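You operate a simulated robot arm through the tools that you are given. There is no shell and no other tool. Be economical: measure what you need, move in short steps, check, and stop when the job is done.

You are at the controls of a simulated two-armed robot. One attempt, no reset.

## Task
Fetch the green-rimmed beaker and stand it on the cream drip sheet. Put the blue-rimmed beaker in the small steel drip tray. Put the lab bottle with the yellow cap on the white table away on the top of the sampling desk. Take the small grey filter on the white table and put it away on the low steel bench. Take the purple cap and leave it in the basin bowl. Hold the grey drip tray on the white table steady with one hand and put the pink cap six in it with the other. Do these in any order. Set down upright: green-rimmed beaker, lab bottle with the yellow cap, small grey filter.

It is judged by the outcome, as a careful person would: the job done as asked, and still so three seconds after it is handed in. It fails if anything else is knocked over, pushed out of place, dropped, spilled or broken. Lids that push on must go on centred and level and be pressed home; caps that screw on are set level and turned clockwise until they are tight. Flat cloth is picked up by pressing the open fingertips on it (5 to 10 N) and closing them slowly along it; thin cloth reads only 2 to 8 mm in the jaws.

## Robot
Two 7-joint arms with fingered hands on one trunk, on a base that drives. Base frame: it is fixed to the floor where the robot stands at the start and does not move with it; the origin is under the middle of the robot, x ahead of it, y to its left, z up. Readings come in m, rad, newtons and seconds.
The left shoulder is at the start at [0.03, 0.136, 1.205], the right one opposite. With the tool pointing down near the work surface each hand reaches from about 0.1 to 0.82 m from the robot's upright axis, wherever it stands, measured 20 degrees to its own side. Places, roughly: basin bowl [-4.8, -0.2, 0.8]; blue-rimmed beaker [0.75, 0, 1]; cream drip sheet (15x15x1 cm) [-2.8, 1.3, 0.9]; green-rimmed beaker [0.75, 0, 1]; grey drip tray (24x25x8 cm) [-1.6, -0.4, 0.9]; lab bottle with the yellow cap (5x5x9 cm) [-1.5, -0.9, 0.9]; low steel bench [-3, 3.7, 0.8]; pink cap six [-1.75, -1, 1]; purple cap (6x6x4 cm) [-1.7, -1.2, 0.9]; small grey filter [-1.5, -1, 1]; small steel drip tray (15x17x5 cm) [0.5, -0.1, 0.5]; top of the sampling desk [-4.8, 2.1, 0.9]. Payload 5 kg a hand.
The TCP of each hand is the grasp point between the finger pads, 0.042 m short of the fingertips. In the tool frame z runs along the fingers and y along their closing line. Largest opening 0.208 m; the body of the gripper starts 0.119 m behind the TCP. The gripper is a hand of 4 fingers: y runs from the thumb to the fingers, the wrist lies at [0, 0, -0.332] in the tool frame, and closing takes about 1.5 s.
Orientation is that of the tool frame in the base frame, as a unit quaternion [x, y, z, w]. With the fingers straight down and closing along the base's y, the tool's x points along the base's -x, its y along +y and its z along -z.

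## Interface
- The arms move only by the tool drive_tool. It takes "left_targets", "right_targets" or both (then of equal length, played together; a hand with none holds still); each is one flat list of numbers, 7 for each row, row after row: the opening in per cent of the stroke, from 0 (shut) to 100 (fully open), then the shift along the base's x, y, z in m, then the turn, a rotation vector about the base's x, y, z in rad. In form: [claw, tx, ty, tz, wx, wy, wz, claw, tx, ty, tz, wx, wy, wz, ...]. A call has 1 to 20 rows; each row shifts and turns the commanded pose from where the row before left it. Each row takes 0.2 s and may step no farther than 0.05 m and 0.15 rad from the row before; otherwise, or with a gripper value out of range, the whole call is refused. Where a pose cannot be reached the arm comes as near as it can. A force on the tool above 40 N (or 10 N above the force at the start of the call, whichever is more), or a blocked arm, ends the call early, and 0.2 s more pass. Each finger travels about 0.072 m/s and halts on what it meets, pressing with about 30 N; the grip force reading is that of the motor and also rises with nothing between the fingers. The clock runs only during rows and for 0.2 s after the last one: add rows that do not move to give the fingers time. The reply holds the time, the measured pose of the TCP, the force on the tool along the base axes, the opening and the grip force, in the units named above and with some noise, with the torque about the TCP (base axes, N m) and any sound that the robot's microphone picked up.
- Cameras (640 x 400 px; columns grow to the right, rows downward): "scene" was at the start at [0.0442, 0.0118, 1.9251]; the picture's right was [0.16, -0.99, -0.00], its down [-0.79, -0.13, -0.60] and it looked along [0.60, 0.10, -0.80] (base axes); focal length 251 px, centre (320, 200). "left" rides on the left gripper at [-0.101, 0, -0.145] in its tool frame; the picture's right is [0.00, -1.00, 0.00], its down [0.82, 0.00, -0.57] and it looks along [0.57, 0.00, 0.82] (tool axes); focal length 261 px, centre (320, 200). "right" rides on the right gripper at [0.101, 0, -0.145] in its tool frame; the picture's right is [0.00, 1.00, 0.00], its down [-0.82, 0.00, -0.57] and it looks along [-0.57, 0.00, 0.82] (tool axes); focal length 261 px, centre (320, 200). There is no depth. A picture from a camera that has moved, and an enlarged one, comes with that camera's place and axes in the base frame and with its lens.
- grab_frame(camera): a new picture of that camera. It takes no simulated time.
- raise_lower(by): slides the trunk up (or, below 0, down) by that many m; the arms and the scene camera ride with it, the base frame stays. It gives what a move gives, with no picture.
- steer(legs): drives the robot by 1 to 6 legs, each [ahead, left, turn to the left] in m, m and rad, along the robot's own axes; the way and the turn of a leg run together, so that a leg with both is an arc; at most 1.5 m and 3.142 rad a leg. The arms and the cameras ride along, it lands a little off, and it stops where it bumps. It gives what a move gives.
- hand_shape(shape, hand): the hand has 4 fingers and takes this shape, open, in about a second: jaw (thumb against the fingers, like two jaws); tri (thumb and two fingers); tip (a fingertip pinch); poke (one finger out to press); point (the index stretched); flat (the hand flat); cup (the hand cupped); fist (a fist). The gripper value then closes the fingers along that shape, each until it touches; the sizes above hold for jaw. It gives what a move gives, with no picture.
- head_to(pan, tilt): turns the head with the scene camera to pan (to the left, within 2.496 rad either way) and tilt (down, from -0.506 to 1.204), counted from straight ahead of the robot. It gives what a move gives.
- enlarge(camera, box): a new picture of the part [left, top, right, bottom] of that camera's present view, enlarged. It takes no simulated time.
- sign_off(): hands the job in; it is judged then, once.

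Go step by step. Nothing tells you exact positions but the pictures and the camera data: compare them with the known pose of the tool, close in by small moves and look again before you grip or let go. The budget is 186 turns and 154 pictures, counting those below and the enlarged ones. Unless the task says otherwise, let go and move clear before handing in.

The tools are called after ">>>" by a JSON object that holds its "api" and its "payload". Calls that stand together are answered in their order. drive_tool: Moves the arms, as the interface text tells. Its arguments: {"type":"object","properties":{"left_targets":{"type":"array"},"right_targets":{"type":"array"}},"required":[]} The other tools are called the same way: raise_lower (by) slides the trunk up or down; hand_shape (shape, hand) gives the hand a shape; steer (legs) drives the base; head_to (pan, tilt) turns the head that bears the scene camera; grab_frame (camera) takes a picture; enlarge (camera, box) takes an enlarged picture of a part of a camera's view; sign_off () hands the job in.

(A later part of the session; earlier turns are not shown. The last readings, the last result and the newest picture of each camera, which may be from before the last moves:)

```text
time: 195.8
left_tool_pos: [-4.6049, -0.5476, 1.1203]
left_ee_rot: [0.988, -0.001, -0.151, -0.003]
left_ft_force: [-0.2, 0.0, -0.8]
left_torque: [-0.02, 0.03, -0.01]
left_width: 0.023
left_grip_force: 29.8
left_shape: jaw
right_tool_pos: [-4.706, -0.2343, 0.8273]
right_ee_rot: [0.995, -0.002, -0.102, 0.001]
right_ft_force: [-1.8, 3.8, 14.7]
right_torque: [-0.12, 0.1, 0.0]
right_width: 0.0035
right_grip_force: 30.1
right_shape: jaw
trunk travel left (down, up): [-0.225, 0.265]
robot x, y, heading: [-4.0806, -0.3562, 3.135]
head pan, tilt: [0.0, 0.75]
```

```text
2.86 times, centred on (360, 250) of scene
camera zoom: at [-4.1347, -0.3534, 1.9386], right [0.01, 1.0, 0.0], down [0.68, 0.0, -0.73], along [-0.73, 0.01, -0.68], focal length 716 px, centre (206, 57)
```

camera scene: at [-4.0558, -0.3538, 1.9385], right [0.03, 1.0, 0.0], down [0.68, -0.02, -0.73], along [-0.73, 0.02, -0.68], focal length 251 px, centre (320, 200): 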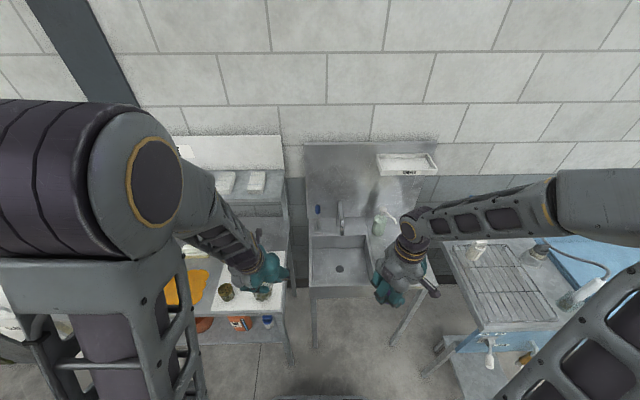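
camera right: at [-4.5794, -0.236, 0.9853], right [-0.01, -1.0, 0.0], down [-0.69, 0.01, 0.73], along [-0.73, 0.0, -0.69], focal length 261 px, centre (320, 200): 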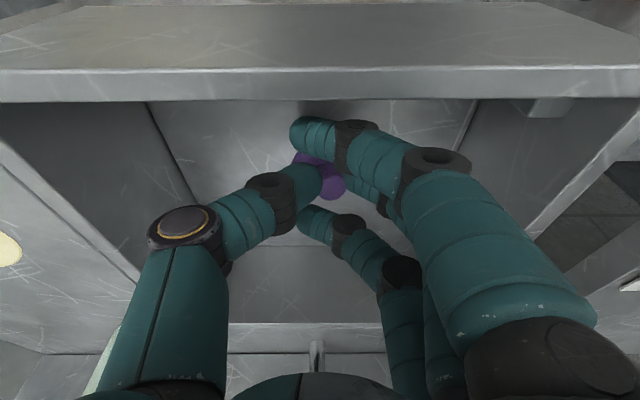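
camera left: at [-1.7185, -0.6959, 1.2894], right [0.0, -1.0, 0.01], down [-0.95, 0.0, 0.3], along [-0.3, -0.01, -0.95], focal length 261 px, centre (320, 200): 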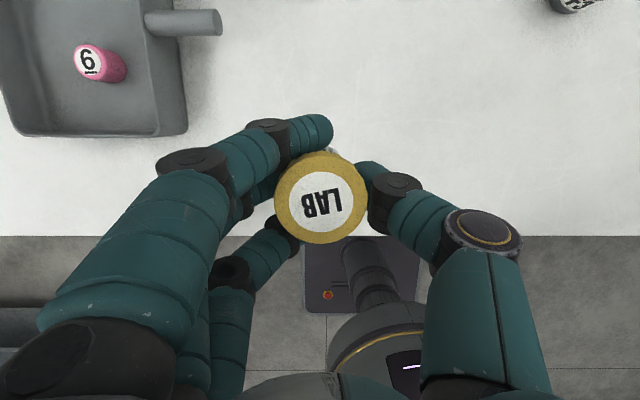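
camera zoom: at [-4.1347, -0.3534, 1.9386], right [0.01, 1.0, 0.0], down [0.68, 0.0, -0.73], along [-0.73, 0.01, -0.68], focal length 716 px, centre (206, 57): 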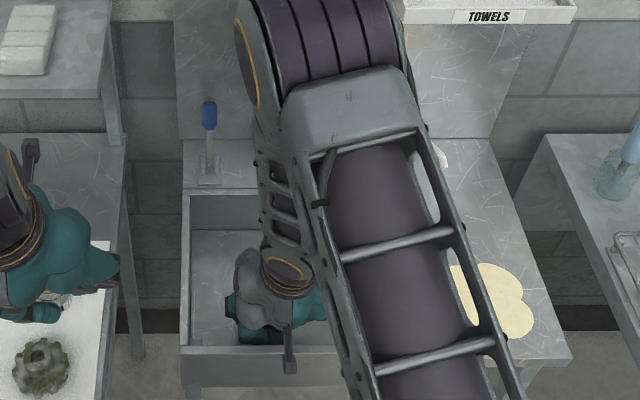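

>>> {"api": "drive_tool", "payload": {"right_targets": [3, 0, 0, 0.001, 0, 0, 0, 7, 0, 0, 0, 0, 0, 0, 12, 0, 0, 0, 0, 0, 0, 18, 0, 0, 0, 0, 0, 0, 22, 0, 0, 0, 0, 0, 0, 22, 0, 0, 0.02, 0, 0, 0, 22, 0, 0, 0.04, 0, 0, 0, 22, 0, 0, 0.04, 0, 0, 0, 22, 0, 0, 0.04, 0, 0, 0, 22, 0.01, 0, 0.04, 0, 0, 0, 22, 0.02, 0.01, 0.04, 0, 0, 0, 25, 0.02, 0.02, 0.04, 0, 0, 0, 30, 0.02, 0.02, 0.04, 0, 0, 0, 35, 0.04, 0.02, 0, 0, 0, 0, 40, 0.04, 0.01, 0, 0, 0, 0]}}

>>> {"api": "enlarge", "payload": {"camera": "scene", "box": [260, 180, 460, 320]}}

```text
time: 199.0
left_tool_pos: [-4.6035, -0.5476, 1.1202]
left_ee_rot: [0.988, 0.001, -0.152, -0.003]
left_ft_force: [0.8, -0.4, -1.0]
left_torque: [-0.03, 0.1, 0.06]
left_width: 0.0226
left_grip_force: 30.0
left_shape: jaw
right_tool_pos: [-4.5542, -0.155, 1.1293]
right_ee_rot: [0.995, -0.001, -0.103, 0.001]
right_ft_force: [0.7, -0.7, 0.1]
right_torque: [-0.06, 0.13, 0.04]
right_width: 0.0825
right_grip_force: 0.2
right_shape: jaw
trunk travel left (down, up): [-0.225, 0.265]
robot x, y, heading: [-4.0808, -0.3531, 3.132]
head pan, tilt: [0.0, 0.75]
```

```text
2.86 times, centred on (360, 250) of scene
camera zoom: at [-4.1324, -0.3529, 1.9386], right [0.01, 1.0, 0.0], down [0.68, 0.0, -0.73], along [-0.73, 0.0, -0.68], focal length 716 px, centre (206, 57)
```

zoom: 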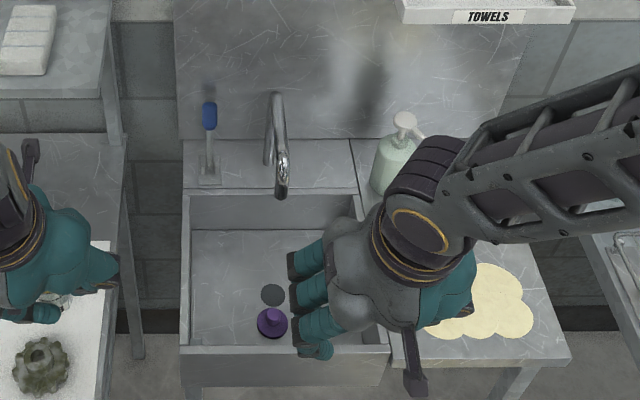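

Purple cap is in the bowl. Now to the sampling desk: back off, then sidestep right.

>>> {"api": "steer", "payload": {"legs": [[-0.47, 0, 0.01], [0, -1.4, 0], [0, -1.15, 0]]}}

>>> {"api": "grab_frame", "payload": {"camera": "scene"}}

```text
time: 209.5
left_tool_pos: [-4.1324, 0.9259, 1.1191]
left_ee_rot: [0.989, -0.005, -0.15, -0.003]
left_ft_force: [-0.9, 1.4, -0.3]
left_torque: [-0.23, -0.07, 0.09]
left_width: 0.0231
left_grip_force: 30.7
left_shape: jaw
right_tool_pos: [-4.0796, 1.3176, 1.1281]
right_ee_rot: [0.995, -0.007, -0.102, 0.001]
right_ft_force: [-0.8, 1.7, -1.0]
right_torque: [-0.22, -0.03, 0.04]
right_width: 0.0826
right_grip_force: 0.0
right_shape: jaw
trunk travel left (down, up): [-0.225, 0.265]
robot x, y, heading: [-3.6055, 1.1118, 3.125]
head pan, tilt: [0.0, 0.75]
stopped in leg 3: the robot was blocked; the commanded pose is now the measured one
```

```text
37 pictures are left
camera scene: at [-3.6616, 1.1168, 1.9385], right [0.02, 1.0, 0.0], down [0.68, -0.01, -0.73], along [-0.73, 0.01, -0.68], focal length 251 px, centre (320, 200)
```

scene: 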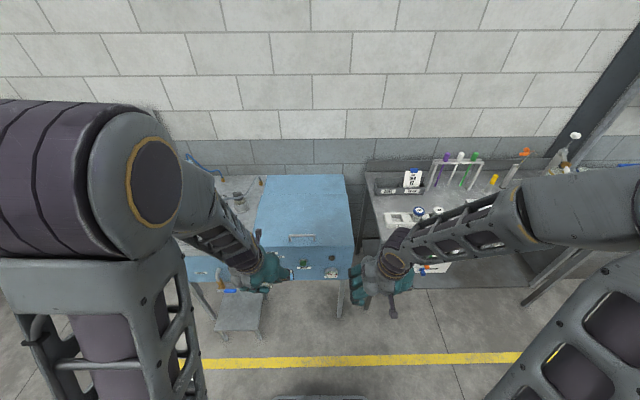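

>>> {"api": "raise_lower", "payload": {"by": 0.12}}

>>> {"api": "head_to", "payload": {"pan": -2.0, "tilt": 1.0}}

>>> {"api": "grab_frame", "payload": {"camera": "scene"}}

```text
time: 211.0
left_tool_pos: [-4.1313, 0.9227, 1.2387]
left_ee_rot: [0.989, -0.005, -0.15, -0.004]
left_ft_force: [-0.5, -0.2, -1.0]
left_torque: [0.0, -0.01, 0.02]
left_width: 0.0227
left_grip_force: 30.1
left_shape: jaw
right_tool_pos: [-4.0796, 1.3145, 1.2498]
right_ee_rot: [0.995, -0.007, -0.101, 0.0]
right_ft_force: [0.1, -0.1, 0.7]
right_torque: [0.01, -0.02, 0.02]
right_width: 0.0827
right_grip_force: 0.2
right_shape: jaw
trunk travel left (down, up): [-0.345, 0.145]
robot x, y, heading: [-3.6085, 1.109, 3.123]
head pan, tilt: [0.0, 0.75]
```

```text
time: 212.9
left_tool_pos: [-4.1314, 0.9205, 1.2391]
left_ee_rot: [0.989, -0.005, -0.151, -0.004]
left_ft_force: [0.1, 0.6, -0.2]
left_torque: [-0.03, -0.03, -0.01]
left_width: 0.0227
left_grip_force: 29.7
left_shape: jaw
right_tool_pos: [-4.0792, 1.3139, 1.2492]
right_ee_rot: [0.995, -0.007, -0.102, 0.0]
right_ft_force: [0.5, 0.5, 0.1]
right_torque: [0.02, -0.02, 0.0]
right_width: 0.0822
right_grip_force: 0.1
right_shape: jaw
trunk travel left (down, up): [-0.345, 0.145]
robot x, y, heading: [-3.6076, 1.1103, 3.121]
head pan, tilt: [-2.0, 1.0]
```

```text
36 pictures are left
camera scene: at [-3.5479, 1.1729, 2.0394], right [0.9, -0.43, 0.0], down [-0.36, -0.76, -0.54], along [0.23, 0.49, -0.84], focal length 251 px, centre (320, 200)
```

scene: 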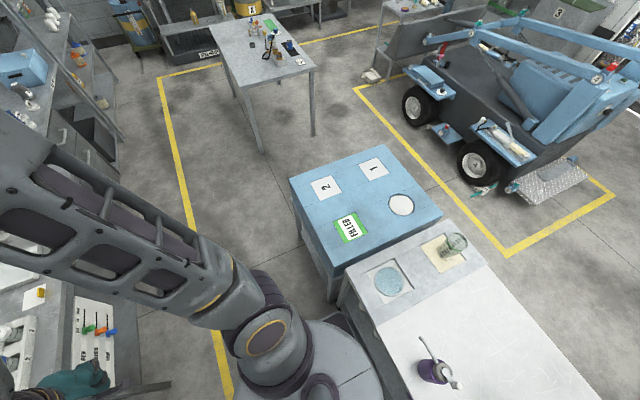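

The blue cabinet's corner juts out; I shift forward (west) and continue.

>>> {"api": "steer", "payload": {"legs": [[0.05, 0.03, 0.01], [0.22, 0, 0], [0, -1.15, 0]]}}

>>> {"api": "head_to", "payload": {"pan": 0.1, "tilt": 0.85}}

>>> {"api": "grab_frame", "payload": {"camera": "scene"}}

```text
time: 220.6
left_tool_pos: [-4.3901, 2.0486, 1.2401]
left_ee_rot: [0.989, -0.003, -0.151, -0.004]
left_ft_force: [-0.1, -0.6, -0.4]
left_torque: [-0.01, -0.02, 0.01]
left_width: 0.0229
left_grip_force: 30.4
left_shape: jaw
right_tool_pos: [-4.3395, 2.4411, 1.2501]
right_ee_rot: [0.995, -0.004, -0.102, 0.001]
right_ft_force: [0.1, -0.4, -0.6]
right_torque: [-0.01, -0.02, -0.05]
right_width: 0.0826
right_grip_force: 0.0
right_shape: jaw
trunk travel left (down, up): [-0.345, 0.145]
robot x, y, heading: [-3.8654, 2.2372, 3.129]
head pan, tilt: [-2.0, 1.0]
```

```text
time: 222.6
left_tool_pos: [-4.3908, 2.0476, 1.2381]
left_ee_rot: [0.989, -0.003, -0.15, -0.003]
left_ft_force: [-0.2, 0.5, -0.5]
left_torque: [0.0, 0.01, -0.02]
left_width: 0.0226
left_grip_force: 30.1
left_shape: jaw
right_tool_pos: [-4.339, 2.4414, 1.2503]
right_ee_rot: [0.995, -0.004, -0.102, 0.0]
right_ft_force: [-0.5, 0.4, 0.2]
right_torque: [0.02, 0.01, 0.02]
right_width: 0.0825
right_grip_force: 0.1
right_shape: jaw
trunk travel left (down, up): [-0.345, 0.145]
robot x, y, heading: [-3.868, 2.2352, 3.128]
head pan, tilt: [0.099, 0.85]
```

```text
35 pictures are left
camera scene: at [-3.9147, 2.2321, 2.0505], right [-0.09, 1.0, 0.0], down [0.75, 0.06, -0.66], along [-0.66, -0.06, -0.75], focal length 251 px, centre (320, 200)
```

scene: 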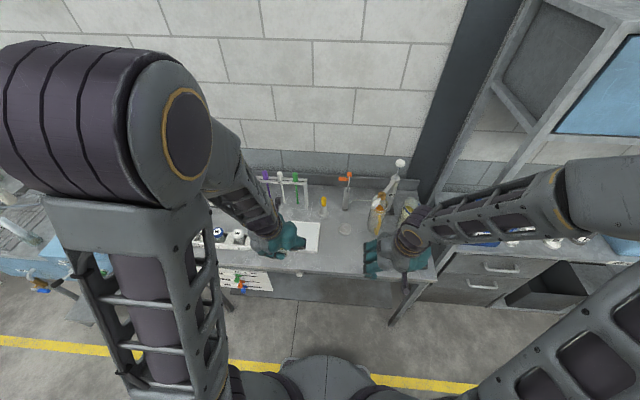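

>>> {"api": "enlarge", "payload": {"camera": "scene", "box": [200, 160, 440, 310]}}

>>> {"api": "grab_frame", "payload": {"camera": "left"}}

```text
2.67 times, centred on (320, 235) of scene
camera zoom: at [-3.9147, 2.2321, 2.0505], right [-0.09, 1.0, 0.0], down [0.75, 0.06, -0.66], along [-0.66, -0.06, -0.75], focal length 669 px, centre (320, 107)
```

zoom: 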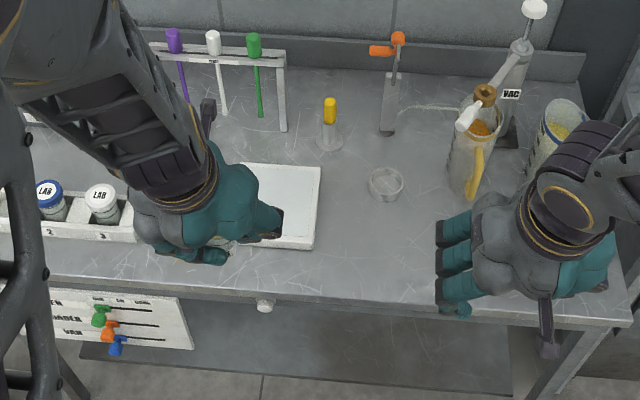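

```text
33 pictures are left
camera left: at [-4.444, 2.0477, 1.4081], right [0.0, 1.0, 0.01], down [0.95, 0.0, 0.3], along [0.3, 0.01, -0.95], focal length 261 px, centre (320, 200)
```

left: 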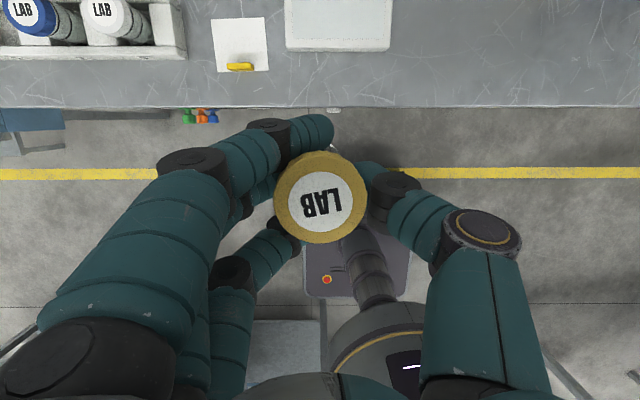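

Free spot on the desk between the white tray and the glass dish, about (-4.60, 2.26). Moving the bottle over it and partway down.

>>> {"api": "drive_tool", "payload": {"left_targets": [10, -0.034, 0.034, 0, 0, 0, 0, 10, -0.034, 0.034, 0, 0, 0, 0, 10, -0.034, 0.034, 0, 0, 0, 0, 10, -0.034, 0.034, 0, 0, 0, 0, 10, -0.034, 0.034, 0, 0, 0, 0, 10, -0.034, 0.034, 0, 0, 0, 0, 10, 0, 0, -0.04, 0, 0, 0, 10, 0, 0, -0.04, 0, 0, 0, 10, 0, 0, -0.04, 0, 0, 0, 10, 0, 0, -0.04, 0, 0, 0, 10, 0, 0, 0, 0, 0, 0]}}

>>> {"api": "grab_frame", "payload": {"camera": "left"}}

>>> {"api": "enlarge", "payload": {"camera": "scene", "box": [200, 160, 440, 310]}}

```text
time: 225.0
left_tool_pos: [-4.5926, 2.2523, 1.0803]
left_ee_rot: [0.989, -0.003, -0.15, -0.004]
left_ft_force: [-0.1, 0.3, -1.4]
left_torque: [-0.02, 0.04, 0.01]
left_width: 0.0225
left_grip_force: 30.1
left_shape: jaw
right_tool_pos: [-4.3381, 2.441, 1.2504]
right_ee_rot: [0.995, -0.004, -0.102, 0.001]
right_ft_force: [-0.1, 0.9, -0.3]
right_torque: [0.02, 0.0, 0.0]
right_width: 0.0828
right_grip_force: 0.1
right_shape: jaw
trunk travel left (down, up): [-0.345, 0.145]
robot x, y, heading: [-3.8678, 2.242, 3.128]
head pan, tilt: [0.099, 0.85]
```

```text
32 pictures are left
camera left: at [-4.6467, 2.2515, 1.2487], right [0.0, 1.0, 0.01], down [0.95, 0.0, 0.3], along [0.3, 0.01, -0.95], focal length 261 px, centre (320, 200)
```

left: 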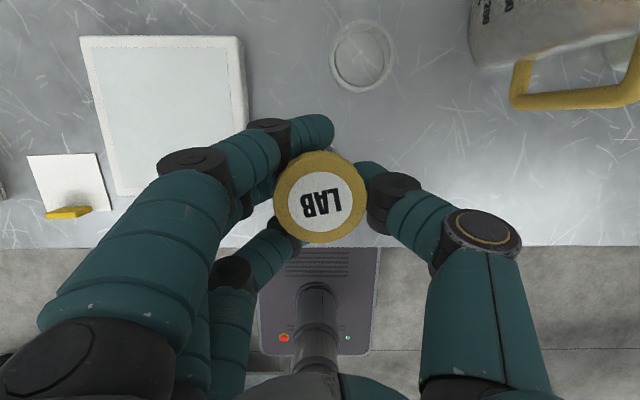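

```text
2.67 times, centred on (320, 235) of scene
camera zoom: at [-3.9135, 2.2328, 2.0506], right [-0.09, 1.0, 0.0], down [0.75, 0.06, -0.66], along [-0.66, -0.06, -0.75], focal length 669 px, centre (320, 107)
```

zoom: 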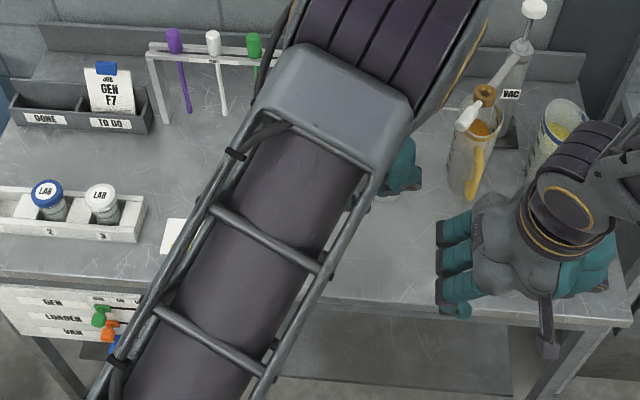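

>>> {"api": "drive_tool", "payload": {"left_targets": [10, 0, 0.012, -0.03, 0, 0, 0, 10, 0, 0, -0.03, 0, 0, 0, 10, 0, 0, -0.025, 0, 0, 0, 10, 0, 0, -0.01, 0, 0, 0, 10, 0, 0, -0.004, 0, 0, 0, 10, 0, 0, -0.003, 0, 0, 0, 10, 0, 0, 0, 0, 0, 0]}}

>>> {"api": "enlarge", "payload": {"camera": "left", "box": [200, 60, 480, 260]}}

```text
time: 226.6
left_tool_pos: [-4.5941, 2.2634, 0.9785]
left_ee_rot: [0.989, -0.004, -0.15, -0.005]
left_ft_force: [-0.1, 0.0, -1.0]
left_torque: [0.01, -0.01, 0.01]
left_width: 0.0225
left_grip_force: 30.7
left_shape: jaw
right_tool_pos: [-4.3389, 2.4406, 1.2494]
right_ee_rot: [0.995, -0.004, -0.102, 0.0]
right_ft_force: [0.8, 0.6, -0.6]
right_torque: [0.0, 0.01, -0.02]
right_width: 0.0828
right_grip_force: 0.0
right_shape: jaw
trunk travel left (down, up): [-0.345, 0.145]
robot x, y, heading: [-3.8644, 2.2378, 3.128]
head pan, tilt: [0.099, 0.85]
```

```text
2.00 times, centred on (340, 160) of left
camera zoom: at [-4.6475, 2.2632, 1.1464], right [0.0, 1.0, 0.01], down [0.95, 0.0, 0.3], along [0.3, 0.01, -0.95], focal length 521 px, centre (280, 280)
```

zoom: 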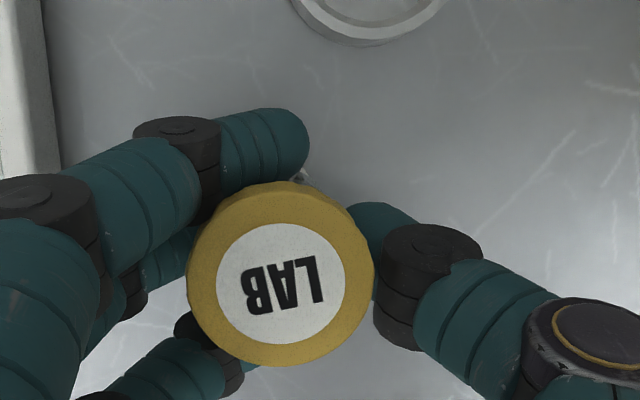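

>>> {"api": "drive_tool", "payload": {"left_targets": [10, 0, 0, -0.004, 0, 0, 0, 10, 0, 0, -0.003, 0, 0, 0, 10, 0, 0, -0.003, 0, 0, 0, 10, 0, 0, 0, 0, 0, 0]}}

```text
time: 227.6
left_tool_pos: [-4.5959, 2.264, 0.9686]
left_ee_rot: [0.988, -0.002, -0.152, -0.005]
left_ft_force: [-1.2, 0.4, 15.1]
left_torque: [0.17, -0.01, -0.01]
left_width: 0.0231
left_grip_force: 30.0
left_shape: jaw
right_tool_pos: [-4.3373, 2.4406, 1.2494]
right_ee_rot: [0.995, -0.004, -0.101, 0.0]
right_ft_force: [0.2, -0.1, 0.1]
right_torque: [0.02, 0.01, -0.01]
right_width: 0.0825
right_grip_force: 0.1
right_shape: jaw
trunk travel left (down, up): [-0.345, 0.145]
robot x, y, heading: [-3.8662, 2.2404, 3.127]
head pan, tilt: [0.099, 0.85]
```

Standing on the desk. Releasing, then rising clear.

>>> {"api": "drive_tool", "payload": {"left_targets": [11, 0, 0, 0.001, 0, 0, 0, 15, 0, 0, 0, 0, 0, 0, 20, 0, 0, 0, 0, 0, 0, 26, 0, 0, 0, 0, 0, 0, 32, 0, 0, 0, 0, 0, 0, 38, 0, 0, 0, 0, 0, 0, 38, 0, 0, 0, 0, 0, 0, 38, 0.004, 0, 0.03, 0, 0, 0, 38, 0.01, 0, 0.04, 0, 0, 0, 38, 0.01, 0, 0.04, 0, 0, 0, 38, 0.01, 0, 0.04, 0, 0, 0, 38, 0.02, -0.01, 0.04, 0, 0, 0, 38, 0.02, -0.02, 0.04, 0, 0, 0, 38, 0.04, -0.03, 0, 0, 0, 0, 38, 0.04, -0.03, 0, 0, 0, 0, 38, 0.03, -0.03, 0, 0, 0, 0, 38, 0.02, -0.03, 0, 0, 0, 0]}}

>>> {"api": "enlarge", "payload": {"camera": "scene", "box": [200, 160, 440, 310]}}

```text
time: 231.2
left_tool_pos: [-4.3907, 2.1092, 1.197]
left_ee_rot: [0.989, -0.003, -0.15, -0.005]
left_ft_force: [-0.7, -0.8, -0.4]
left_torque: [0.13, 0.01, -0.01]
left_width: 0.0787
left_grip_force: 0.0
left_shape: jaw
right_tool_pos: [-4.3377, 2.4382, 1.2502]
right_ee_rot: [0.995, -0.004, -0.102, -0.001]
right_ft_force: [0.0, -1.7, -0.2]
right_torque: [0.13, 0.01, -0.03]
right_width: 0.0827
right_grip_force: 0.0
right_shape: jaw
trunk travel left (down, up): [-0.345, 0.145]
robot x, y, heading: [-3.871, 2.2346, 3.123]
head pan, tilt: [0.099, 0.85]
```

```text
2.67 times, centred on (320, 235) of scene
camera zoom: at [-3.9143, 2.2291, 2.0505], right [-0.09, 1.0, 0.0], down [0.75, 0.07, -0.66], along [-0.66, -0.06, -0.75], focal length 669 px, centre (320, 107)
```

zoom: 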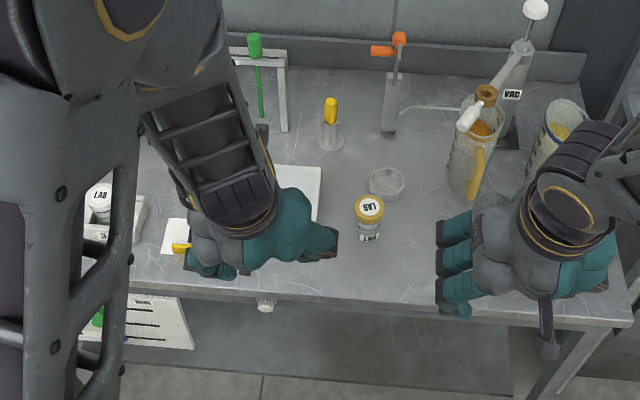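

Bottle stands on the desk. Driving back to the white table for the F3 grey filter.

>>> {"api": "steer", "payload": {"legs": [[0, 1.2, 0], [-0.25, 0, 0], [0, 1.5, 0], [0, 0, 1.58], [0, 0, 1.58], [1.25, -0.45, 0]]}}

>>> {"api": "head_to", "payload": {"pan": -0.1, "tilt": 0.9}}

>>> {"api": "grab_frame", "payload": {"camera": "scene"}}

```text
time: 259.5
left_tool_pos: [-1.8779, -0.669, 1.1966]
left_ee_rot: [-0.017, 0.989, -0.001, 0.15]
left_ft_force: [0.5, 0.9, -0.4]
left_torque: [0.0, -0.01, 0.02]
left_width: 0.0786
left_grip_force: 0.1
left_shape: jaw
right_tool_pos: [-1.9159, -1.0004, 1.2492]
right_ee_rot: [-0.015, 0.995, 0.002, 0.102]
right_ft_force: [1.0, 0.5, -0.3]
right_torque: [-0.03, 0.02, -0.02]
right_width: 0.0826
right_grip_force: 0.1
right_shape: jaw
trunk travel left (down, up): [-0.345, 0.145]
robot x, y, heading: [-2.3928, -0.8167, 0.025]
head pan, tilt: [0.099, 0.85]
```

```text
time: 260.2
left_tool_pos: [-1.877, -0.6684, 1.1978]
left_ee_rot: [-0.017, 0.988, -0.001, 0.15]
left_ft_force: [0.7, 0.2, -0.2]
left_torque: [-0.03, 0.04, 0.03]
left_width: 0.0784
left_grip_force: 0.2
left_shape: jaw
right_tool_pos: [-1.9164, -0.9989, 1.2497]
right_ee_rot: [-0.016, 0.995, 0.002, 0.102]
right_ft_force: [-0.4, 0.2, 0.3]
right_torque: [0.0, 0.0, -0.01]
right_width: 0.0825
right_grip_force: 0.0
right_shape: jaw
trunk travel left (down, up): [-0.345, 0.145]
robot x, y, heading: [-2.3979, -0.8194, 0.027]
head pan, tilt: [-0.099, 0.901]
```

```text
28 pictures are left
camera scene: at [-2.3492, -0.8236, 2.0466], right [-0.07, -1.0, 0.0], down [-0.78, 0.06, -0.62], along [0.62, -0.05, -0.78], focal length 251 px, centre (320, 200)
```

scene: 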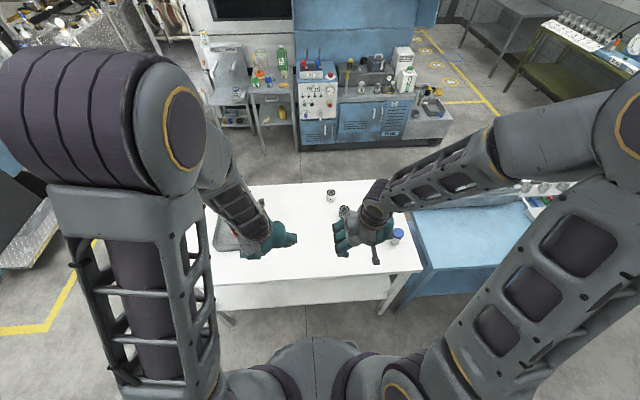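

>>> {"api": "steer", "payload": {"legs": [[0.11, -0.02, -0.027]]}}

>>> {"api": "raise_lower", "payload": {"by": -0.12}}

>>> {"api": "grab_frame", "payload": {"camera": "right"}}

```text
time: 261.4
left_tool_pos: [-1.7612, -0.7025, 1.1977]
left_ee_rot: [-0.003, 0.989, -0.003, 0.15]
left_ft_force: [0.0, 0.0, -0.4]
left_torque: [0.04, 0.06, 0.0]
left_width: 0.0787
left_grip_force: 0.0
left_shape: jaw
right_tool_pos: [-1.8095, -1.0315, 1.2494]
right_ee_rot: [-0.002, 0.995, 0.001, 0.102]
right_ft_force: [0.8, -0.5, 0.1]
right_torque: [0.02, 0.05, 0.01]
right_width: 0.0826
right_grip_force: 0.1
right_shape: jaw
trunk travel left (down, up): [-0.345, 0.145]
robot x, y, heading: [-2.2824, -0.8359, -0.006]
head pan, tilt: [-0.099, 0.901]
```

```text
time: 262.9
left_tool_pos: [-1.7618, -0.7019, 1.0767]
left_ee_rot: [-0.003, 0.989, -0.003, 0.15]
left_ft_force: [-0.9, -0.7, 0.8]
left_torque: [-0.02, 0.01, 0.01]
left_width: 0.0789
left_grip_force: 0.0
left_shape: jaw
right_tool_pos: [-1.8085, -1.0324, 1.1302]
right_ee_rot: [-0.002, 0.995, 0.002, 0.102]
right_ft_force: [0.5, -0.1, 0.2]
right_torque: [0.02, 0.0, -0.01]
right_width: 0.0826
right_grip_force: 0.1
right_shape: jaw
trunk travel left (down, up): [-0.225, 0.265]
robot x, y, heading: [-2.2805, -0.8384, -0.001]
head pan, tilt: [-0.099, 0.901]
```

```text
27 pictures are left
camera right: at [-1.9373, -1.031, 1.2498], right [0.0, 1.0, 0.0], down [0.69, 0.0, 0.73], along [0.73, 0.0, -0.69], focal length 261 px, centre (320, 200)
```

right: 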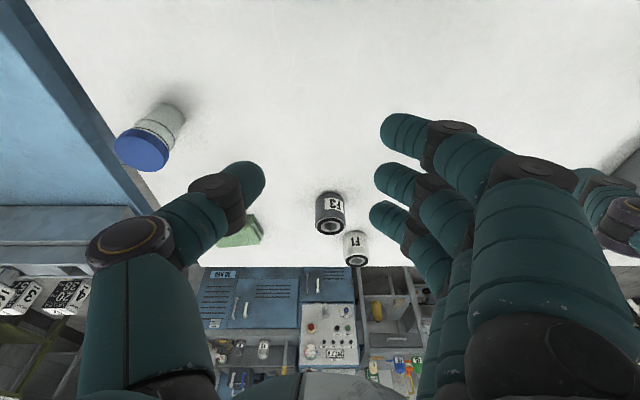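

>>> {"api": "drive_tool", "payload": {"right_targets": [42, 0.0384, 0.0032, -0.012, 0, 0, 0, 44, 0.0384, 0.0032, -0.012, 0, 0, 0, 46, 0.0384, 0.0032, -0.012, 0, 0, 0, 48, 0.0384, 0.0032, -0.012, 0, 0, 0, 48, 0.0384, 0.0032, -0.012, 0, 0, 0, 48, 0.0384, 0.0032, -0.01, 0, 0, 0, 48, 0, 0, 0, 0, 0, 0]}}

>>> {"api": "grab_frame", "payload": {"camera": "right"}}

```text
time: 264.5
left_tool_pos: [-1.7629, -0.7024, 1.0781]
left_ee_rot: [-0.003, 0.989, -0.003, 0.15]
left_ft_force: [-0.5, -0.7, 0.6]
left_torque: [-0.01, -0.07, -0.02]
left_width: 0.0783
left_grip_force: 0.0
left_shape: jaw
right_tool_pos: [-1.5818, -1.0123, 1.0606]
right_ee_rot: [-0.002, 0.995, 0.0, 0.102]
right_ft_force: [-0.6, 0.7, 0.0]
right_torque: [0.0, -0.08, -0.03]
right_width: 0.0991
right_grip_force: 0.1
right_shape: jaw
trunk travel left (down, up): [-0.225, 0.265]
robot x, y, heading: [-2.2831, -0.8357, -0.004]
head pan, tilt: [-0.099, 0.901]
```

```text
26 pictures are left
camera right: at [-1.7088, -1.011, 1.1803], right [0.0, 1.0, 0.0], down [0.69, 0.0, 0.73], along [0.73, 0.0, -0.69], focal length 261 px, centre (320, 200)
```

right: 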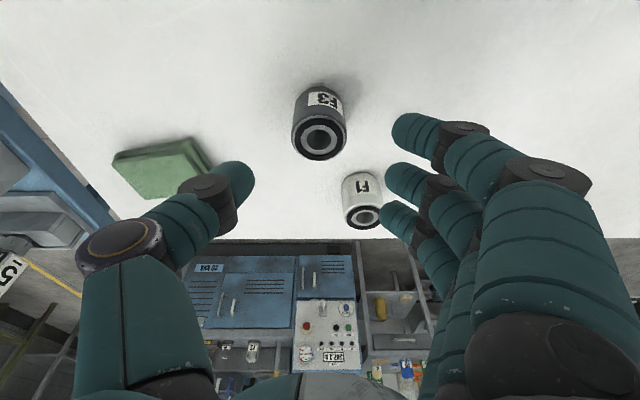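

>>> {"api": "drive_tool", "payload": {"right_targets": [48, 0.003, 0.0, -0.03, 0, 0, 0, 48, 0, 0, -0.03, 0, 0, 0, 48, 0, 0, -0.025, 0, 0, 0, 48, 0, 0, -0.011, 0, 0, 0, 48, 0, 0, 0, 0, 0, 0]}}

>>> {"api": "grab_frame", "payload": {"camera": "right"}}

```text
time: 265.7
left_tool_pos: [-1.7612, -0.7018, 1.0766]
left_ee_rot: [-0.004, 0.989, -0.002, 0.151]
left_ft_force: [0.4, 0.7, 0.2]
left_torque: [-0.01, 0.0, 0.0]
left_width: 0.0786
left_grip_force: 0.1
left_shape: jaw
right_tool_pos: [-1.5769, -1.013, 0.9622]
right_ee_rot: [-0.002, 0.995, 0.001, 0.102]
right_ft_force: [1.3, -0.1, 0.3]
right_torque: [0.02, -0.02, 0.03]
right_width: 0.0991
right_grip_force: 0.1
right_shape: jaw
trunk travel left (down, up): [-0.225, 0.265]
robot x, y, heading: [-2.2821, -0.8342, -0.002]
head pan, tilt: [-0.099, 0.901]
```

```text
25 pictures are left
camera right: at [-1.7049, -1.0125, 1.0826], right [0.0, 1.0, 0.0], down [0.69, 0.0, 0.73], along [0.73, 0.0, -0.69], focal length 261 px, centre (320, 200)
```

right: 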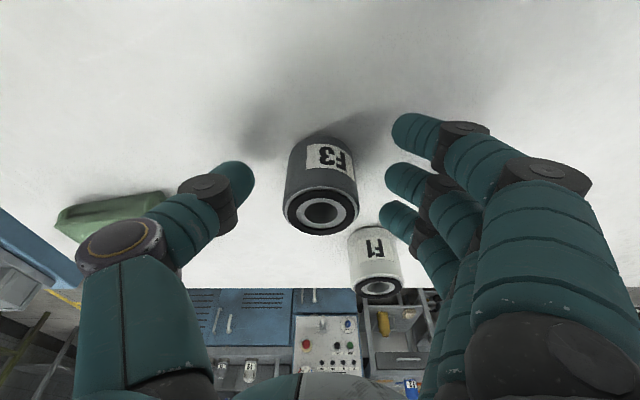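

Centred around F3 with F1 clear. Closing and lifting.

>>> {"api": "drive_tool", "payload": {"right_targets": [42, 0, 0, 0.002, 0, 0, 0, 36, 0, 0, 0, 0, 0, 0, 30, 0, 0, 0, 0, 0, 0, 24, 0, 0, 0, 0, 0, 0, 18, 0, 0, 0, 0, 0, 0, 12, 0, 0, 0, 0, 0, 0, 12, 0, 0, 0, 0, 0, 0]}}

>>> {"api": "grab_frame", "payload": {"camera": "right"}}

```text
time: 267.3
left_tool_pos: [-1.762, -0.702, 1.0767]
left_ee_rot: [-0.003, 0.989, -0.003, 0.15]
left_ft_force: [0.0, 0.5, 0.3]
left_torque: [0.0, -0.02, 0.02]
left_width: 0.0786
left_grip_force: 0.1
left_shape: jaw
right_tool_pos: [-1.5768, -1.0126, 0.9643]
right_ee_rot: [-0.002, 0.995, 0.0, 0.101]
right_ft_force: [0.1, -0.9, 1.0]
right_torque: [0.01, 0.0, 0.0]
right_width: 0.0327
right_grip_force: 30.1
right_shape: jaw
trunk travel left (down, up): [-0.225, 0.265]
robot x, y, heading: [-2.2854, -0.8344, 0.001]
head pan, tilt: [-0.099, 0.901]
```

```text
24 pictures are left
camera right: at [-1.7051, -1.0124, 1.0851], right [0.0, 1.0, 0.0], down [0.69, 0.0, 0.73], along [0.73, 0.0, -0.69], focal length 261 px, centre (320, 200)
```

right: 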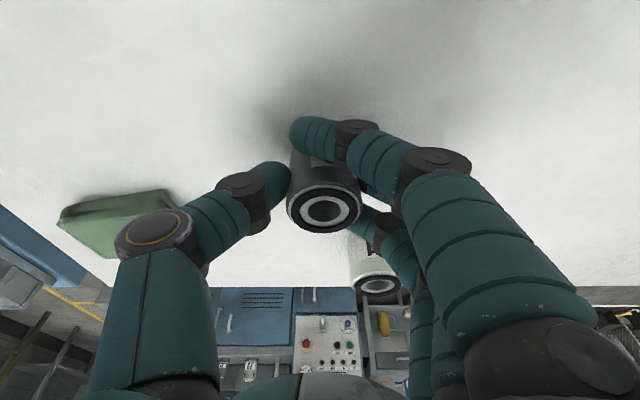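

>>> {"api": "drive_tool", "payload": {"right_targets": [12, 0, 0, 0.01, 0, 0, 0, 12, -0.003, 0, 0.03, 0, 0, 0, 12, 0, 0, 0.04, 0, 0, 0, 12, 0, 0, 0.04, 0, 0, 0, 12, 0, 0, 0.04, 0, 0, 0, 12, -0.02, 0, 0.03, 0, 0, 0, 12, -0.04, 0, 0, 0, 0, 0, 12, -0.04, 0, 0, 0, 0, 0, 12, -0.04, 0, 0, 0, 0, 0, 12, -0.04, 0, 0, 0, 0, 0, 12, -0.04, 0, 0, 0, 0, 0]}}

>>> {"api": "enlarge", "payload": {"camera": "scene", "box": [180, 140, 460, 300]}}

>>> {"api": "grab_frame", "payload": {"camera": "right"}}

```text
time: 269.7
left_tool_pos: [-1.7637, -0.7025, 1.0781]
left_ee_rot: [-0.003, 0.989, -0.003, 0.151]
left_ft_force: [-1.3, 0.1, 1.1]
left_torque: [0.0, -0.1, 0.01]
left_width: 0.0787
left_grip_force: 0.0
left_shape: jaw
right_tool_pos: [-1.8006, -1.0121, 1.1578]
right_ee_rot: [-0.002, 0.995, 0.001, 0.102]
right_ft_force: [-1.0, 1.3, -1.3]
right_torque: [0.0, -0.14, 0.0]
right_width: 0.0325
right_grip_force: 29.6
right_shape: jaw
trunk travel left (down, up): [-0.225, 0.265]
robot x, y, heading: [-2.2837, -0.8352, -0.001]
head pan, tilt: [-0.099, 0.901]
```

```text
2.29 times, centred on (320, 220) of scene
camera zoom: at [-2.2405, -0.844, 1.9267], right [-0.1, -0.99, 0.0], down [-0.78, 0.08, -0.62], along [0.62, -0.06, -0.78], focal length 573 px, centre (320, 154)
```

zoom: 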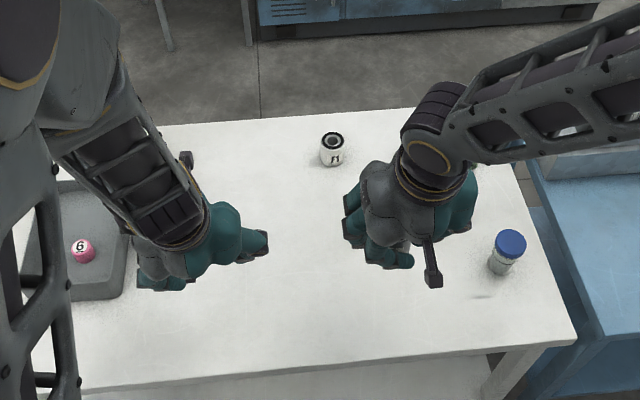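

```text
22 pictures are left
camera right: at [-1.9297, -1.0118, 1.2772], right [0.0, 1.0, 0.0], down [0.69, 0.0, 0.73], along [0.73, 0.0, -0.69], focal length 261 px, centre (320, 200)
```

right: 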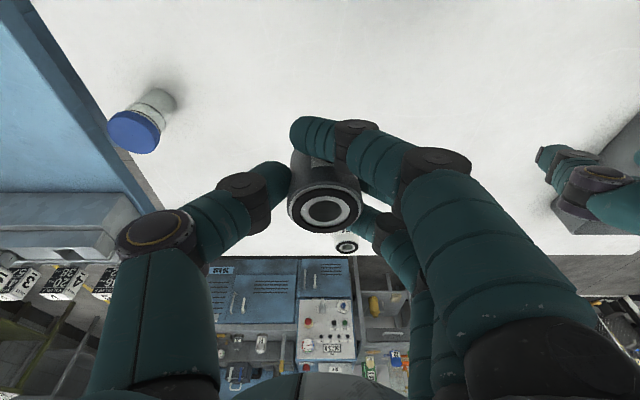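

F3 is held, the other things untouched. Raising a little and driving to the low steel bench by the known path.

>>> {"api": "raise_lower", "payload": {"by": 0.12}}

>>> {"api": "steer", "payload": {"legs": [[-1.3, 0.4, 0], [0, 0, 1.571], [0, 0, 1.571], [0, -1.45, 0], [0.27, 0, 0], [0, -1.5, 0]]}}

>>> {"api": "head_to", "payload": {"pan": -1.6, "tilt": 0.7}}

>>> {"api": "grab_frame", "payload": {"camera": "scene"}}

```text
time: 271.2
left_tool_pos: [-1.7615, -0.7025, 1.1979]
left_ee_rot: [-0.002, 0.989, -0.003, 0.151]
left_ft_force: [0.7, 0.3, -0.6]
left_torque: [0.0, -0.02, -0.02]
left_width: 0.0784
left_grip_force: 0.1
left_shape: jaw
right_tool_pos: [-1.7992, -1.0119, 1.2752]
right_ee_rot: [-0.002, 0.995, 0.001, 0.102]
right_ft_force: [1.3, 0.3, -2.1]
right_torque: [0.01, 0.01, -0.02]
right_width: 0.0324
right_grip_force: 30.1
right_shape: jaw
trunk travel left (down, up): [-0.345, 0.145]
robot x, y, heading: [-2.2836, -0.8364, -0.002]
head pan, tilt: [-0.099, 0.901]
```

```text
time: 288.6
left_tool_pos: [-4.1002, -0.0649, 1.1975]
left_ee_rot: [0.989, -0.004, -0.15, 0.0]
left_ft_force: [0.0, 4.2, -0.4]
left_torque: [-0.59, 0.03, 0.19]
left_width: 0.079
left_grip_force: 0.1
left_shape: jaw
right_tool_pos: [-4.0599, 0.2443, 1.2762]
right_ee_rot: [0.995, -0.004, -0.102, 0.004]
right_ft_force: [0.6, 5.5, -2.7]
right_torque: [-0.71, 0.11, 0.16]
right_width: 0.0319
right_grip_force: 30.1
right_shape: jaw
trunk travel left (down, up): [-0.345, 0.145]
robot x, y, heading: [-3.5768, 0.0517, 3.131]
head pan, tilt: [-0.099, 0.901]
stopped in leg 4: the robot was blocked; the commanded pose is now the measured one
```

```text
time: 290.2
left_tool_pos: [-4.1015, -0.0745, 1.1974]
left_ee_rot: [0.989, -0.002, -0.149, -0.002]
left_ft_force: [-0.4, 0.6, -0.4]
left_torque: [-0.07, -0.02, 0.01]
left_width: 0.0788
left_grip_force: 0.1
left_shape: jaw
right_tool_pos: [-4.062, 0.2346, 1.2775]
right_ee_rot: [0.995, -0.002, -0.102, 0.001]
right_ft_force: [0.4, 0.2, -2.3]
right_torque: [-0.05, -0.02, -0.01]
right_width: 0.0317
right_grip_force: 30.1
right_shape: jaw
trunk travel left (down, up): [-0.345, 0.145]
robot x, y, heading: [-3.5791, 0.0559, 3.124]
head pan, tilt: [-1.6, 0.7]
```

```text
21 pictures are left
camera scene: at [-3.5465, 0.139, 2.0627], right [1.0, -0.04, 0.0], down [-0.03, -0.64, -0.76], along [0.03, 0.76, -0.64], focal length 251 px, centre (320, 200)
```

scene: 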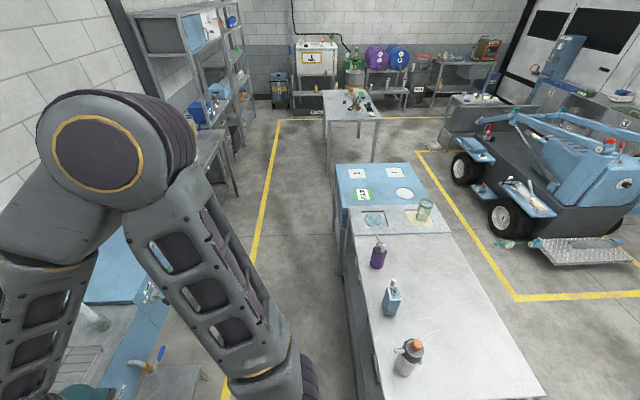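

The cart's corner handle was touched lightly; I shift 0.24 m west and continue.

>>> {"api": "steer", "payload": {"legs": [[0, 0.06, 0.015], [0.24, 0, 0], [0, -1.25, 0], [0, -1.27, 0]]}}

>>> {"api": "head_to", "payload": {"pan": -1.6, "tilt": 0.7}}

>>> {"api": "grab_frame", "payload": {"camera": "scene"}}

```text
time: 304.2
left_tool_pos: [-4.3327, 2.3292, 1.1959]
left_ee_rot: [0.989, 0.004, -0.149, -0.003]
left_ft_force: [0.6, 0.4, 0.1]
left_torque: [-0.03, -0.05, 0.01]
left_width: 0.0791
left_grip_force: 0.0
left_shape: jaw
right_tool_pos: [-4.2956, 2.6398, 1.2775]
right_ee_rot: [0.995, 0.004, -0.103, 0.002]
right_ft_force: [-0.6, -0.5, -2.5]
right_torque: [-0.01, -0.04, 0.02]
right_width: 0.032
right_grip_force: 30.1
right_shape: jaw
trunk travel left (down, up): [-0.345, 0.145]
robot x, y, heading: [-3.8124, 2.4622, 3.137]
head pan, tilt: [-1.6, 0.7]
```

```text
time: 304.8
left_tool_pos: [-4.3339, 2.3307, 1.1969]
left_ee_rot: [0.989, 0.003, -0.15, -0.003]
left_ft_force: [-0.3, 0.1, -1.3]
left_torque: [0.0, -0.03, 0.03]
left_width: 0.0791
left_grip_force: 0.0
left_shape: jaw
right_tool_pos: [-4.2974, 2.6404, 1.2773]
right_ee_rot: [0.995, 0.003, -0.103, 0.002]
right_ft_force: [0.9, 0.0, -1.8]
right_torque: [-0.08, -0.05, 0.01]
right_width: 0.0317
right_grip_force: 30.3
right_shape: jaw
trunk travel left (down, up): [-0.345, 0.145]
robot x, y, heading: [-3.8098, 2.4662, 3.142]
head pan, tilt: [-1.6, 0.7]
```

```text
20 pictures are left
camera scene: at [-3.7795, 2.5498, 2.0627], right [1.0, -0.03, 0.0], down [-0.02, -0.64, -0.76], along [0.03, 0.76, -0.64], focal length 251 px, centre (320, 200)
```

scene: 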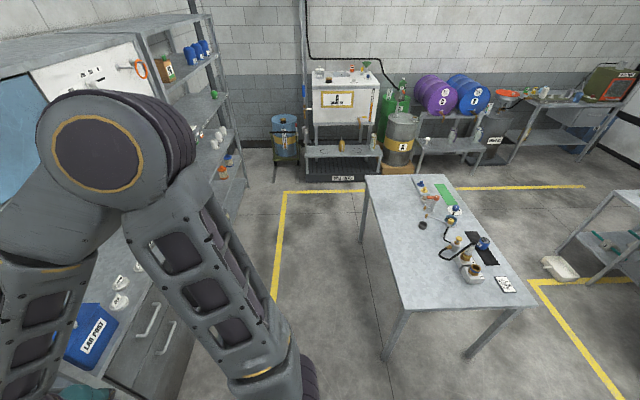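

Bench top is at z≈0.8, x -3.32…-2.66, y 3.17…4.35, free on its left. Positioning in front of it, facing +y.

>>> {"api": "steer", "payload": {"legs": [[-0.5, -0.1, 0], [0, 0, -1.571], [0.08, 0, 0]]}}

>>> {"api": "head_to", "payload": {"pan": -0.1, "tilt": 0.9}}

>>> {"api": "grab_frame", "payload": {"camera": "scene"}}

```text
time: 312.3
left_tool_pos: [-3.4437, 3.1652, 1.1954]
left_ee_rot: [0.707, -0.692, -0.104, -0.107]
left_ft_force: [-0.7, 0.6, -0.5]
left_torque: [-0.14, -0.03, 0.02]
left_width: 0.0788
left_grip_force: 0.0
left_shape: jaw
right_tool_pos: [-3.1334, 3.1334, 1.2764]
right_ee_rot: [0.71, -0.696, -0.074, -0.071]
right_ft_force: [0.6, 2.2, -1.7]
right_torque: [-0.19, -0.03, -0.01]
right_width: 0.0318
right_grip_force: 30.2
right_shape: jaw
trunk travel left (down, up): [-0.345, 0.145]
robot x, y, heading: [-3.3035, 2.643, 1.58]
head pan, tilt: [-1.6, 0.7]
```

```text
time: 313.9
left_tool_pos: [-3.4435, 3.1643, 1.1964]
left_ee_rot: [0.706, -0.692, -0.104, -0.107]
left_ft_force: [-0.2, 0.4, -0.4]
left_torque: [-0.02, 0.03, 0.0]
left_width: 0.0788
left_grip_force: 0.0
left_shape: jaw
right_tool_pos: [-3.1337, 3.1295, 1.2761]
right_ee_rot: [0.71, -0.697, -0.074, -0.071]
right_ft_force: [0.5, 0.3, -1.9]
right_torque: [-0.07, 0.0, 0.0]
right_width: 0.0317
right_grip_force: 30.1
right_shape: jaw
trunk travel left (down, up): [-0.345, 0.145]
robot x, y, heading: [-3.3034, 2.6395, 1.577]
head pan, tilt: [-0.099, 0.901]
```

```text
19 pictures are left
camera scene: at [-3.2945, 2.6898, 2.0466], right [1.0, -0.09, 0.0], down [-0.07, -0.78, -0.62], along [0.06, 0.62, -0.78], focal length 251 px, centre (320, 200)
```

scene: 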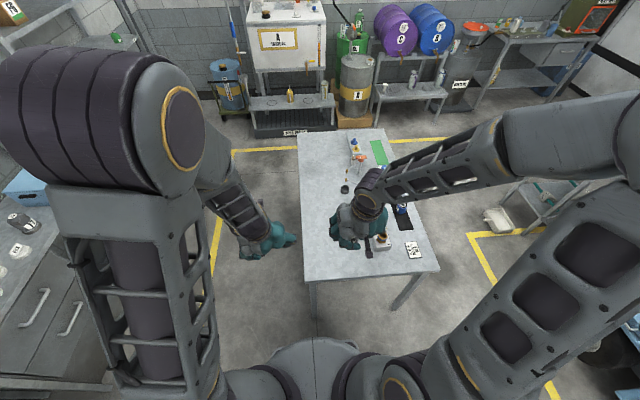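

>>> {"api": "drive_tool", "payload": {"right_targets": [12, -0.005, 0.042, 0, 0, 0, 0, 12, -0.005, 0.042, 0, 0, 0, 0, 12, -0.005, 0.042, 0, 0, 0, 0, 12, -0.005, 0.042, 0, 0, 0, 0, 12, -0.005, 0.042, 0, 0, 0, 0, 12, 0, 0, 0, 0, 0, 0]}}

>>> {"api": "raise_lower", "payload": {"by": -0.25}}

>>> {"api": "grab_frame", "payload": {"camera": "right"}}

>>> {"api": "enlarge", "payload": {"camera": "scene", "box": [230, 120, 460, 300]}}

```text
time: 315.3
left_tool_pos: [-3.4445, 3.162, 1.1976]
left_ee_rot: [0.706, -0.692, -0.104, -0.106]
left_ft_force: [0.1, -0.6, 0.3]
left_torque: [0.08, 0.0, 0.03]
left_width: 0.0791
left_grip_force: 0.0
left_shape: jaw
right_tool_pos: [-3.1588, 3.3392, 1.2775]
right_ee_rot: [0.71, -0.697, -0.075, -0.071]
right_ft_force: [0.6, -0.8, -1.4]
right_torque: [0.05, -0.02, 0.0]
right_width: 0.0315
right_grip_force: 30.2
right_shape: jaw
trunk travel left (down, up): [-0.345, 0.145]
robot x, y, heading: [-3.3005, 2.6429, 1.581]
head pan, tilt: [-0.099, 0.901]
```

```text
time: 317.9
left_tool_pos: [-3.4441, 3.1626, 0.947]
left_ee_rot: [0.706, -0.692, -0.104, -0.107]
left_ft_force: [-0.7, -0.5, -0.2]
left_torque: [0.01, 0.03, -0.02]
left_width: 0.079
left_grip_force: 0.0
left_shape: jaw
right_tool_pos: [-3.1589, 3.3406, 1.0276]
right_ee_rot: [0.711, -0.696, -0.075, -0.071]
right_ft_force: [-0.7, 0.0, -2.1]
right_torque: [-0.04, 0.01, 0.02]
right_width: 0.0316
right_grip_force: 29.6
right_shape: jaw
trunk travel left (down, up): [-0.095, 0.395]
robot x, y, heading: [-3.3034, 2.6443, 1.581]
head pan, tilt: [-0.099, 0.901]
```

```text
18 pictures are left
camera right: at [-3.1563, 3.2126, 1.1476], right [-1.0, -0.01, 0.0], down [-0.01, 0.69, 0.73], along [-0.01, 0.73, -0.69], focal length 261 px, centre (320, 200)
```

right: 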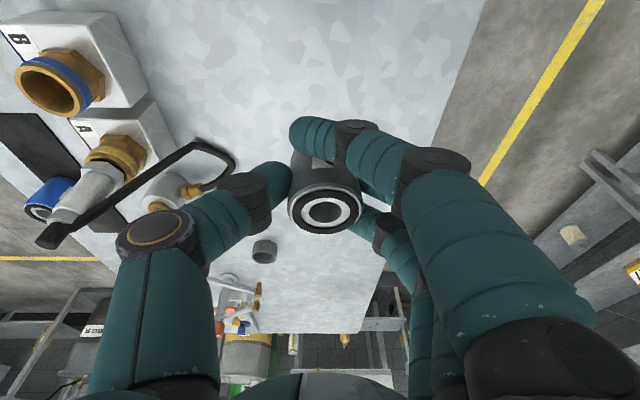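

```text
2.22 times, centred on (345, 210) of scene
camera zoom: at [-3.2947, 2.6891, 1.7968], right [1.0, -0.09, 0.0], down [-0.07, -0.78, -0.62], along [0.06, 0.62, -0.78], focal length 557 px, centre (264, 178)
```

zoom: 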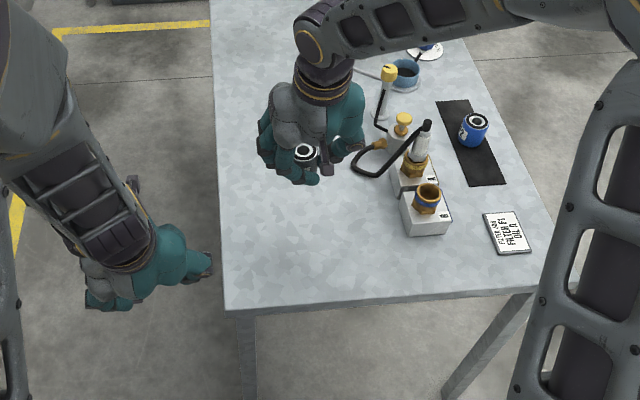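

>>> {"api": "drive_tool", "payload": {"right_targets": [12, -0.015, -0.01, 0, 0, 0, 0, 12, -0.015, -0.01, 0, 0, 0, 0, 12, -0.015, -0.01, -0.02, 0, 0, 0, 12, 0, 0, -0.04, 0, 0, 0, 12, 0, 0, -0.04, 0, 0, 0, 12, 0, 0, -0.035, 0, 0, 0, 12, 0, 0, 0, 0, 0, 0], "left_targets": [38, -0.01, -0.02, 0.02, 0, 0, 0, 38, -0.01, -0.02, 0.02, 0, 0, 0, 38, -0.01, -0.02, 0.02, 0, 0, 0, 38, 0, -0.02, 0.02, 0, 0, 0, 38, 0, -0.02, 0.02, 0, 0, 0, 38, 0, 0, 0, 0, 0, 0, 38, 0, 0, 0, 0, 0, 0]}}

>>> {"api": "grab_frame", "payload": {"camera": "right"}}

```text
time: 319.5
left_tool_pos: [-3.4707, 3.087, 1.0566]
left_ee_rot: [0.707, -0.691, -0.104, -0.105]
left_ft_force: [0.4, -0.3, 0.2]
left_torque: [0.11, 0.01, -0.03]
left_width: 0.0794
left_grip_force: 0.1
left_shape: jaw
left hand out of reach, approached as far as the arm can: row 3, 4, 5
right_tool_pos: [-3.2025, 3.3098, 0.8922]
right_ee_rot: [0.71, -0.696, -0.076, -0.072]
right_ft_force: [-0.6, 0.1, 0.2]
right_torque: [0.06, -0.02, -0.02]
right_width: 0.0319
right_grip_force: 30.0
right_shape: jaw
trunk travel left (down, up): [-0.095, 0.395]
robot x, y, heading: [-3.3024, 2.6451, 1.577]
head pan, tilt: [-0.099, 0.901]
```

```text
16 pictures are left
camera right: at [-3.2011, 3.1828, 1.0117], right [-1.0, -0.01, 0.0], down [-0.01, 0.69, 0.73], along [-0.01, 0.73, -0.69], focal length 261 px, centre (320, 200)
```

right: 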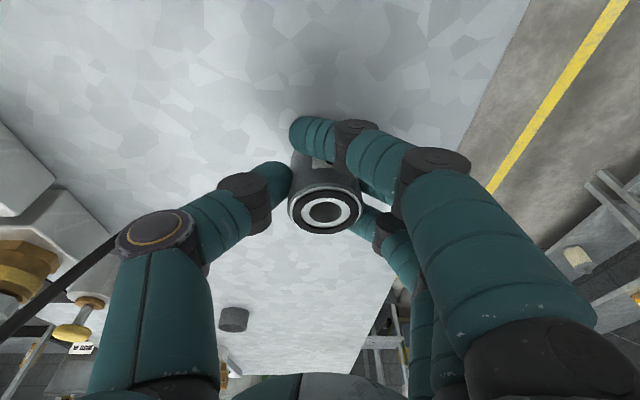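

Clear around. Lowering in small steps until contact.

>>> {"api": "drive_tool", "payload": {"right_targets": [12, 0, 0, -0.006, 0, 0, 0, 12, 0, 0, -0.006, 0, 0, 0, 12, 0, 0, -0.005, 0, 0, 0, 12, 0, 0, -0.004, 0, 0, 0, 12, 0, 0, 0, 0, 0, 0]}}

```text
time: 320.3
left_tool_pos: [-3.4714, 3.0887, 1.0586]
left_ee_rot: [0.706, -0.692, -0.103, -0.106]
left_ft_force: [0.1, 0.5, 0.5]
left_torque: [-0.06, -0.02, -0.02]
left_width: 0.0791
left_grip_force: 0.0
left_shape: jaw
right_tool_pos: [-3.2043, 3.3136, 0.8828]
right_ee_rot: [0.71, -0.696, -0.079, -0.074]
right_ft_force: [3.5, -6.0, 27.0]
right_torque: [0.25, 0.1, 0.04]
right_width: 0.0342
right_grip_force: 30.3
right_shape: jaw
trunk travel left (down, up): [-0.095, 0.395]
robot x, y, heading: [-3.3029, 2.6432, 1.579]
head pan, tilt: [-0.099, 0.901]
stopped in row 3 (right hand): the force on the tool passed its limit at 45 N (the readings are from after the stop); the commanded pose is now the measured one
```

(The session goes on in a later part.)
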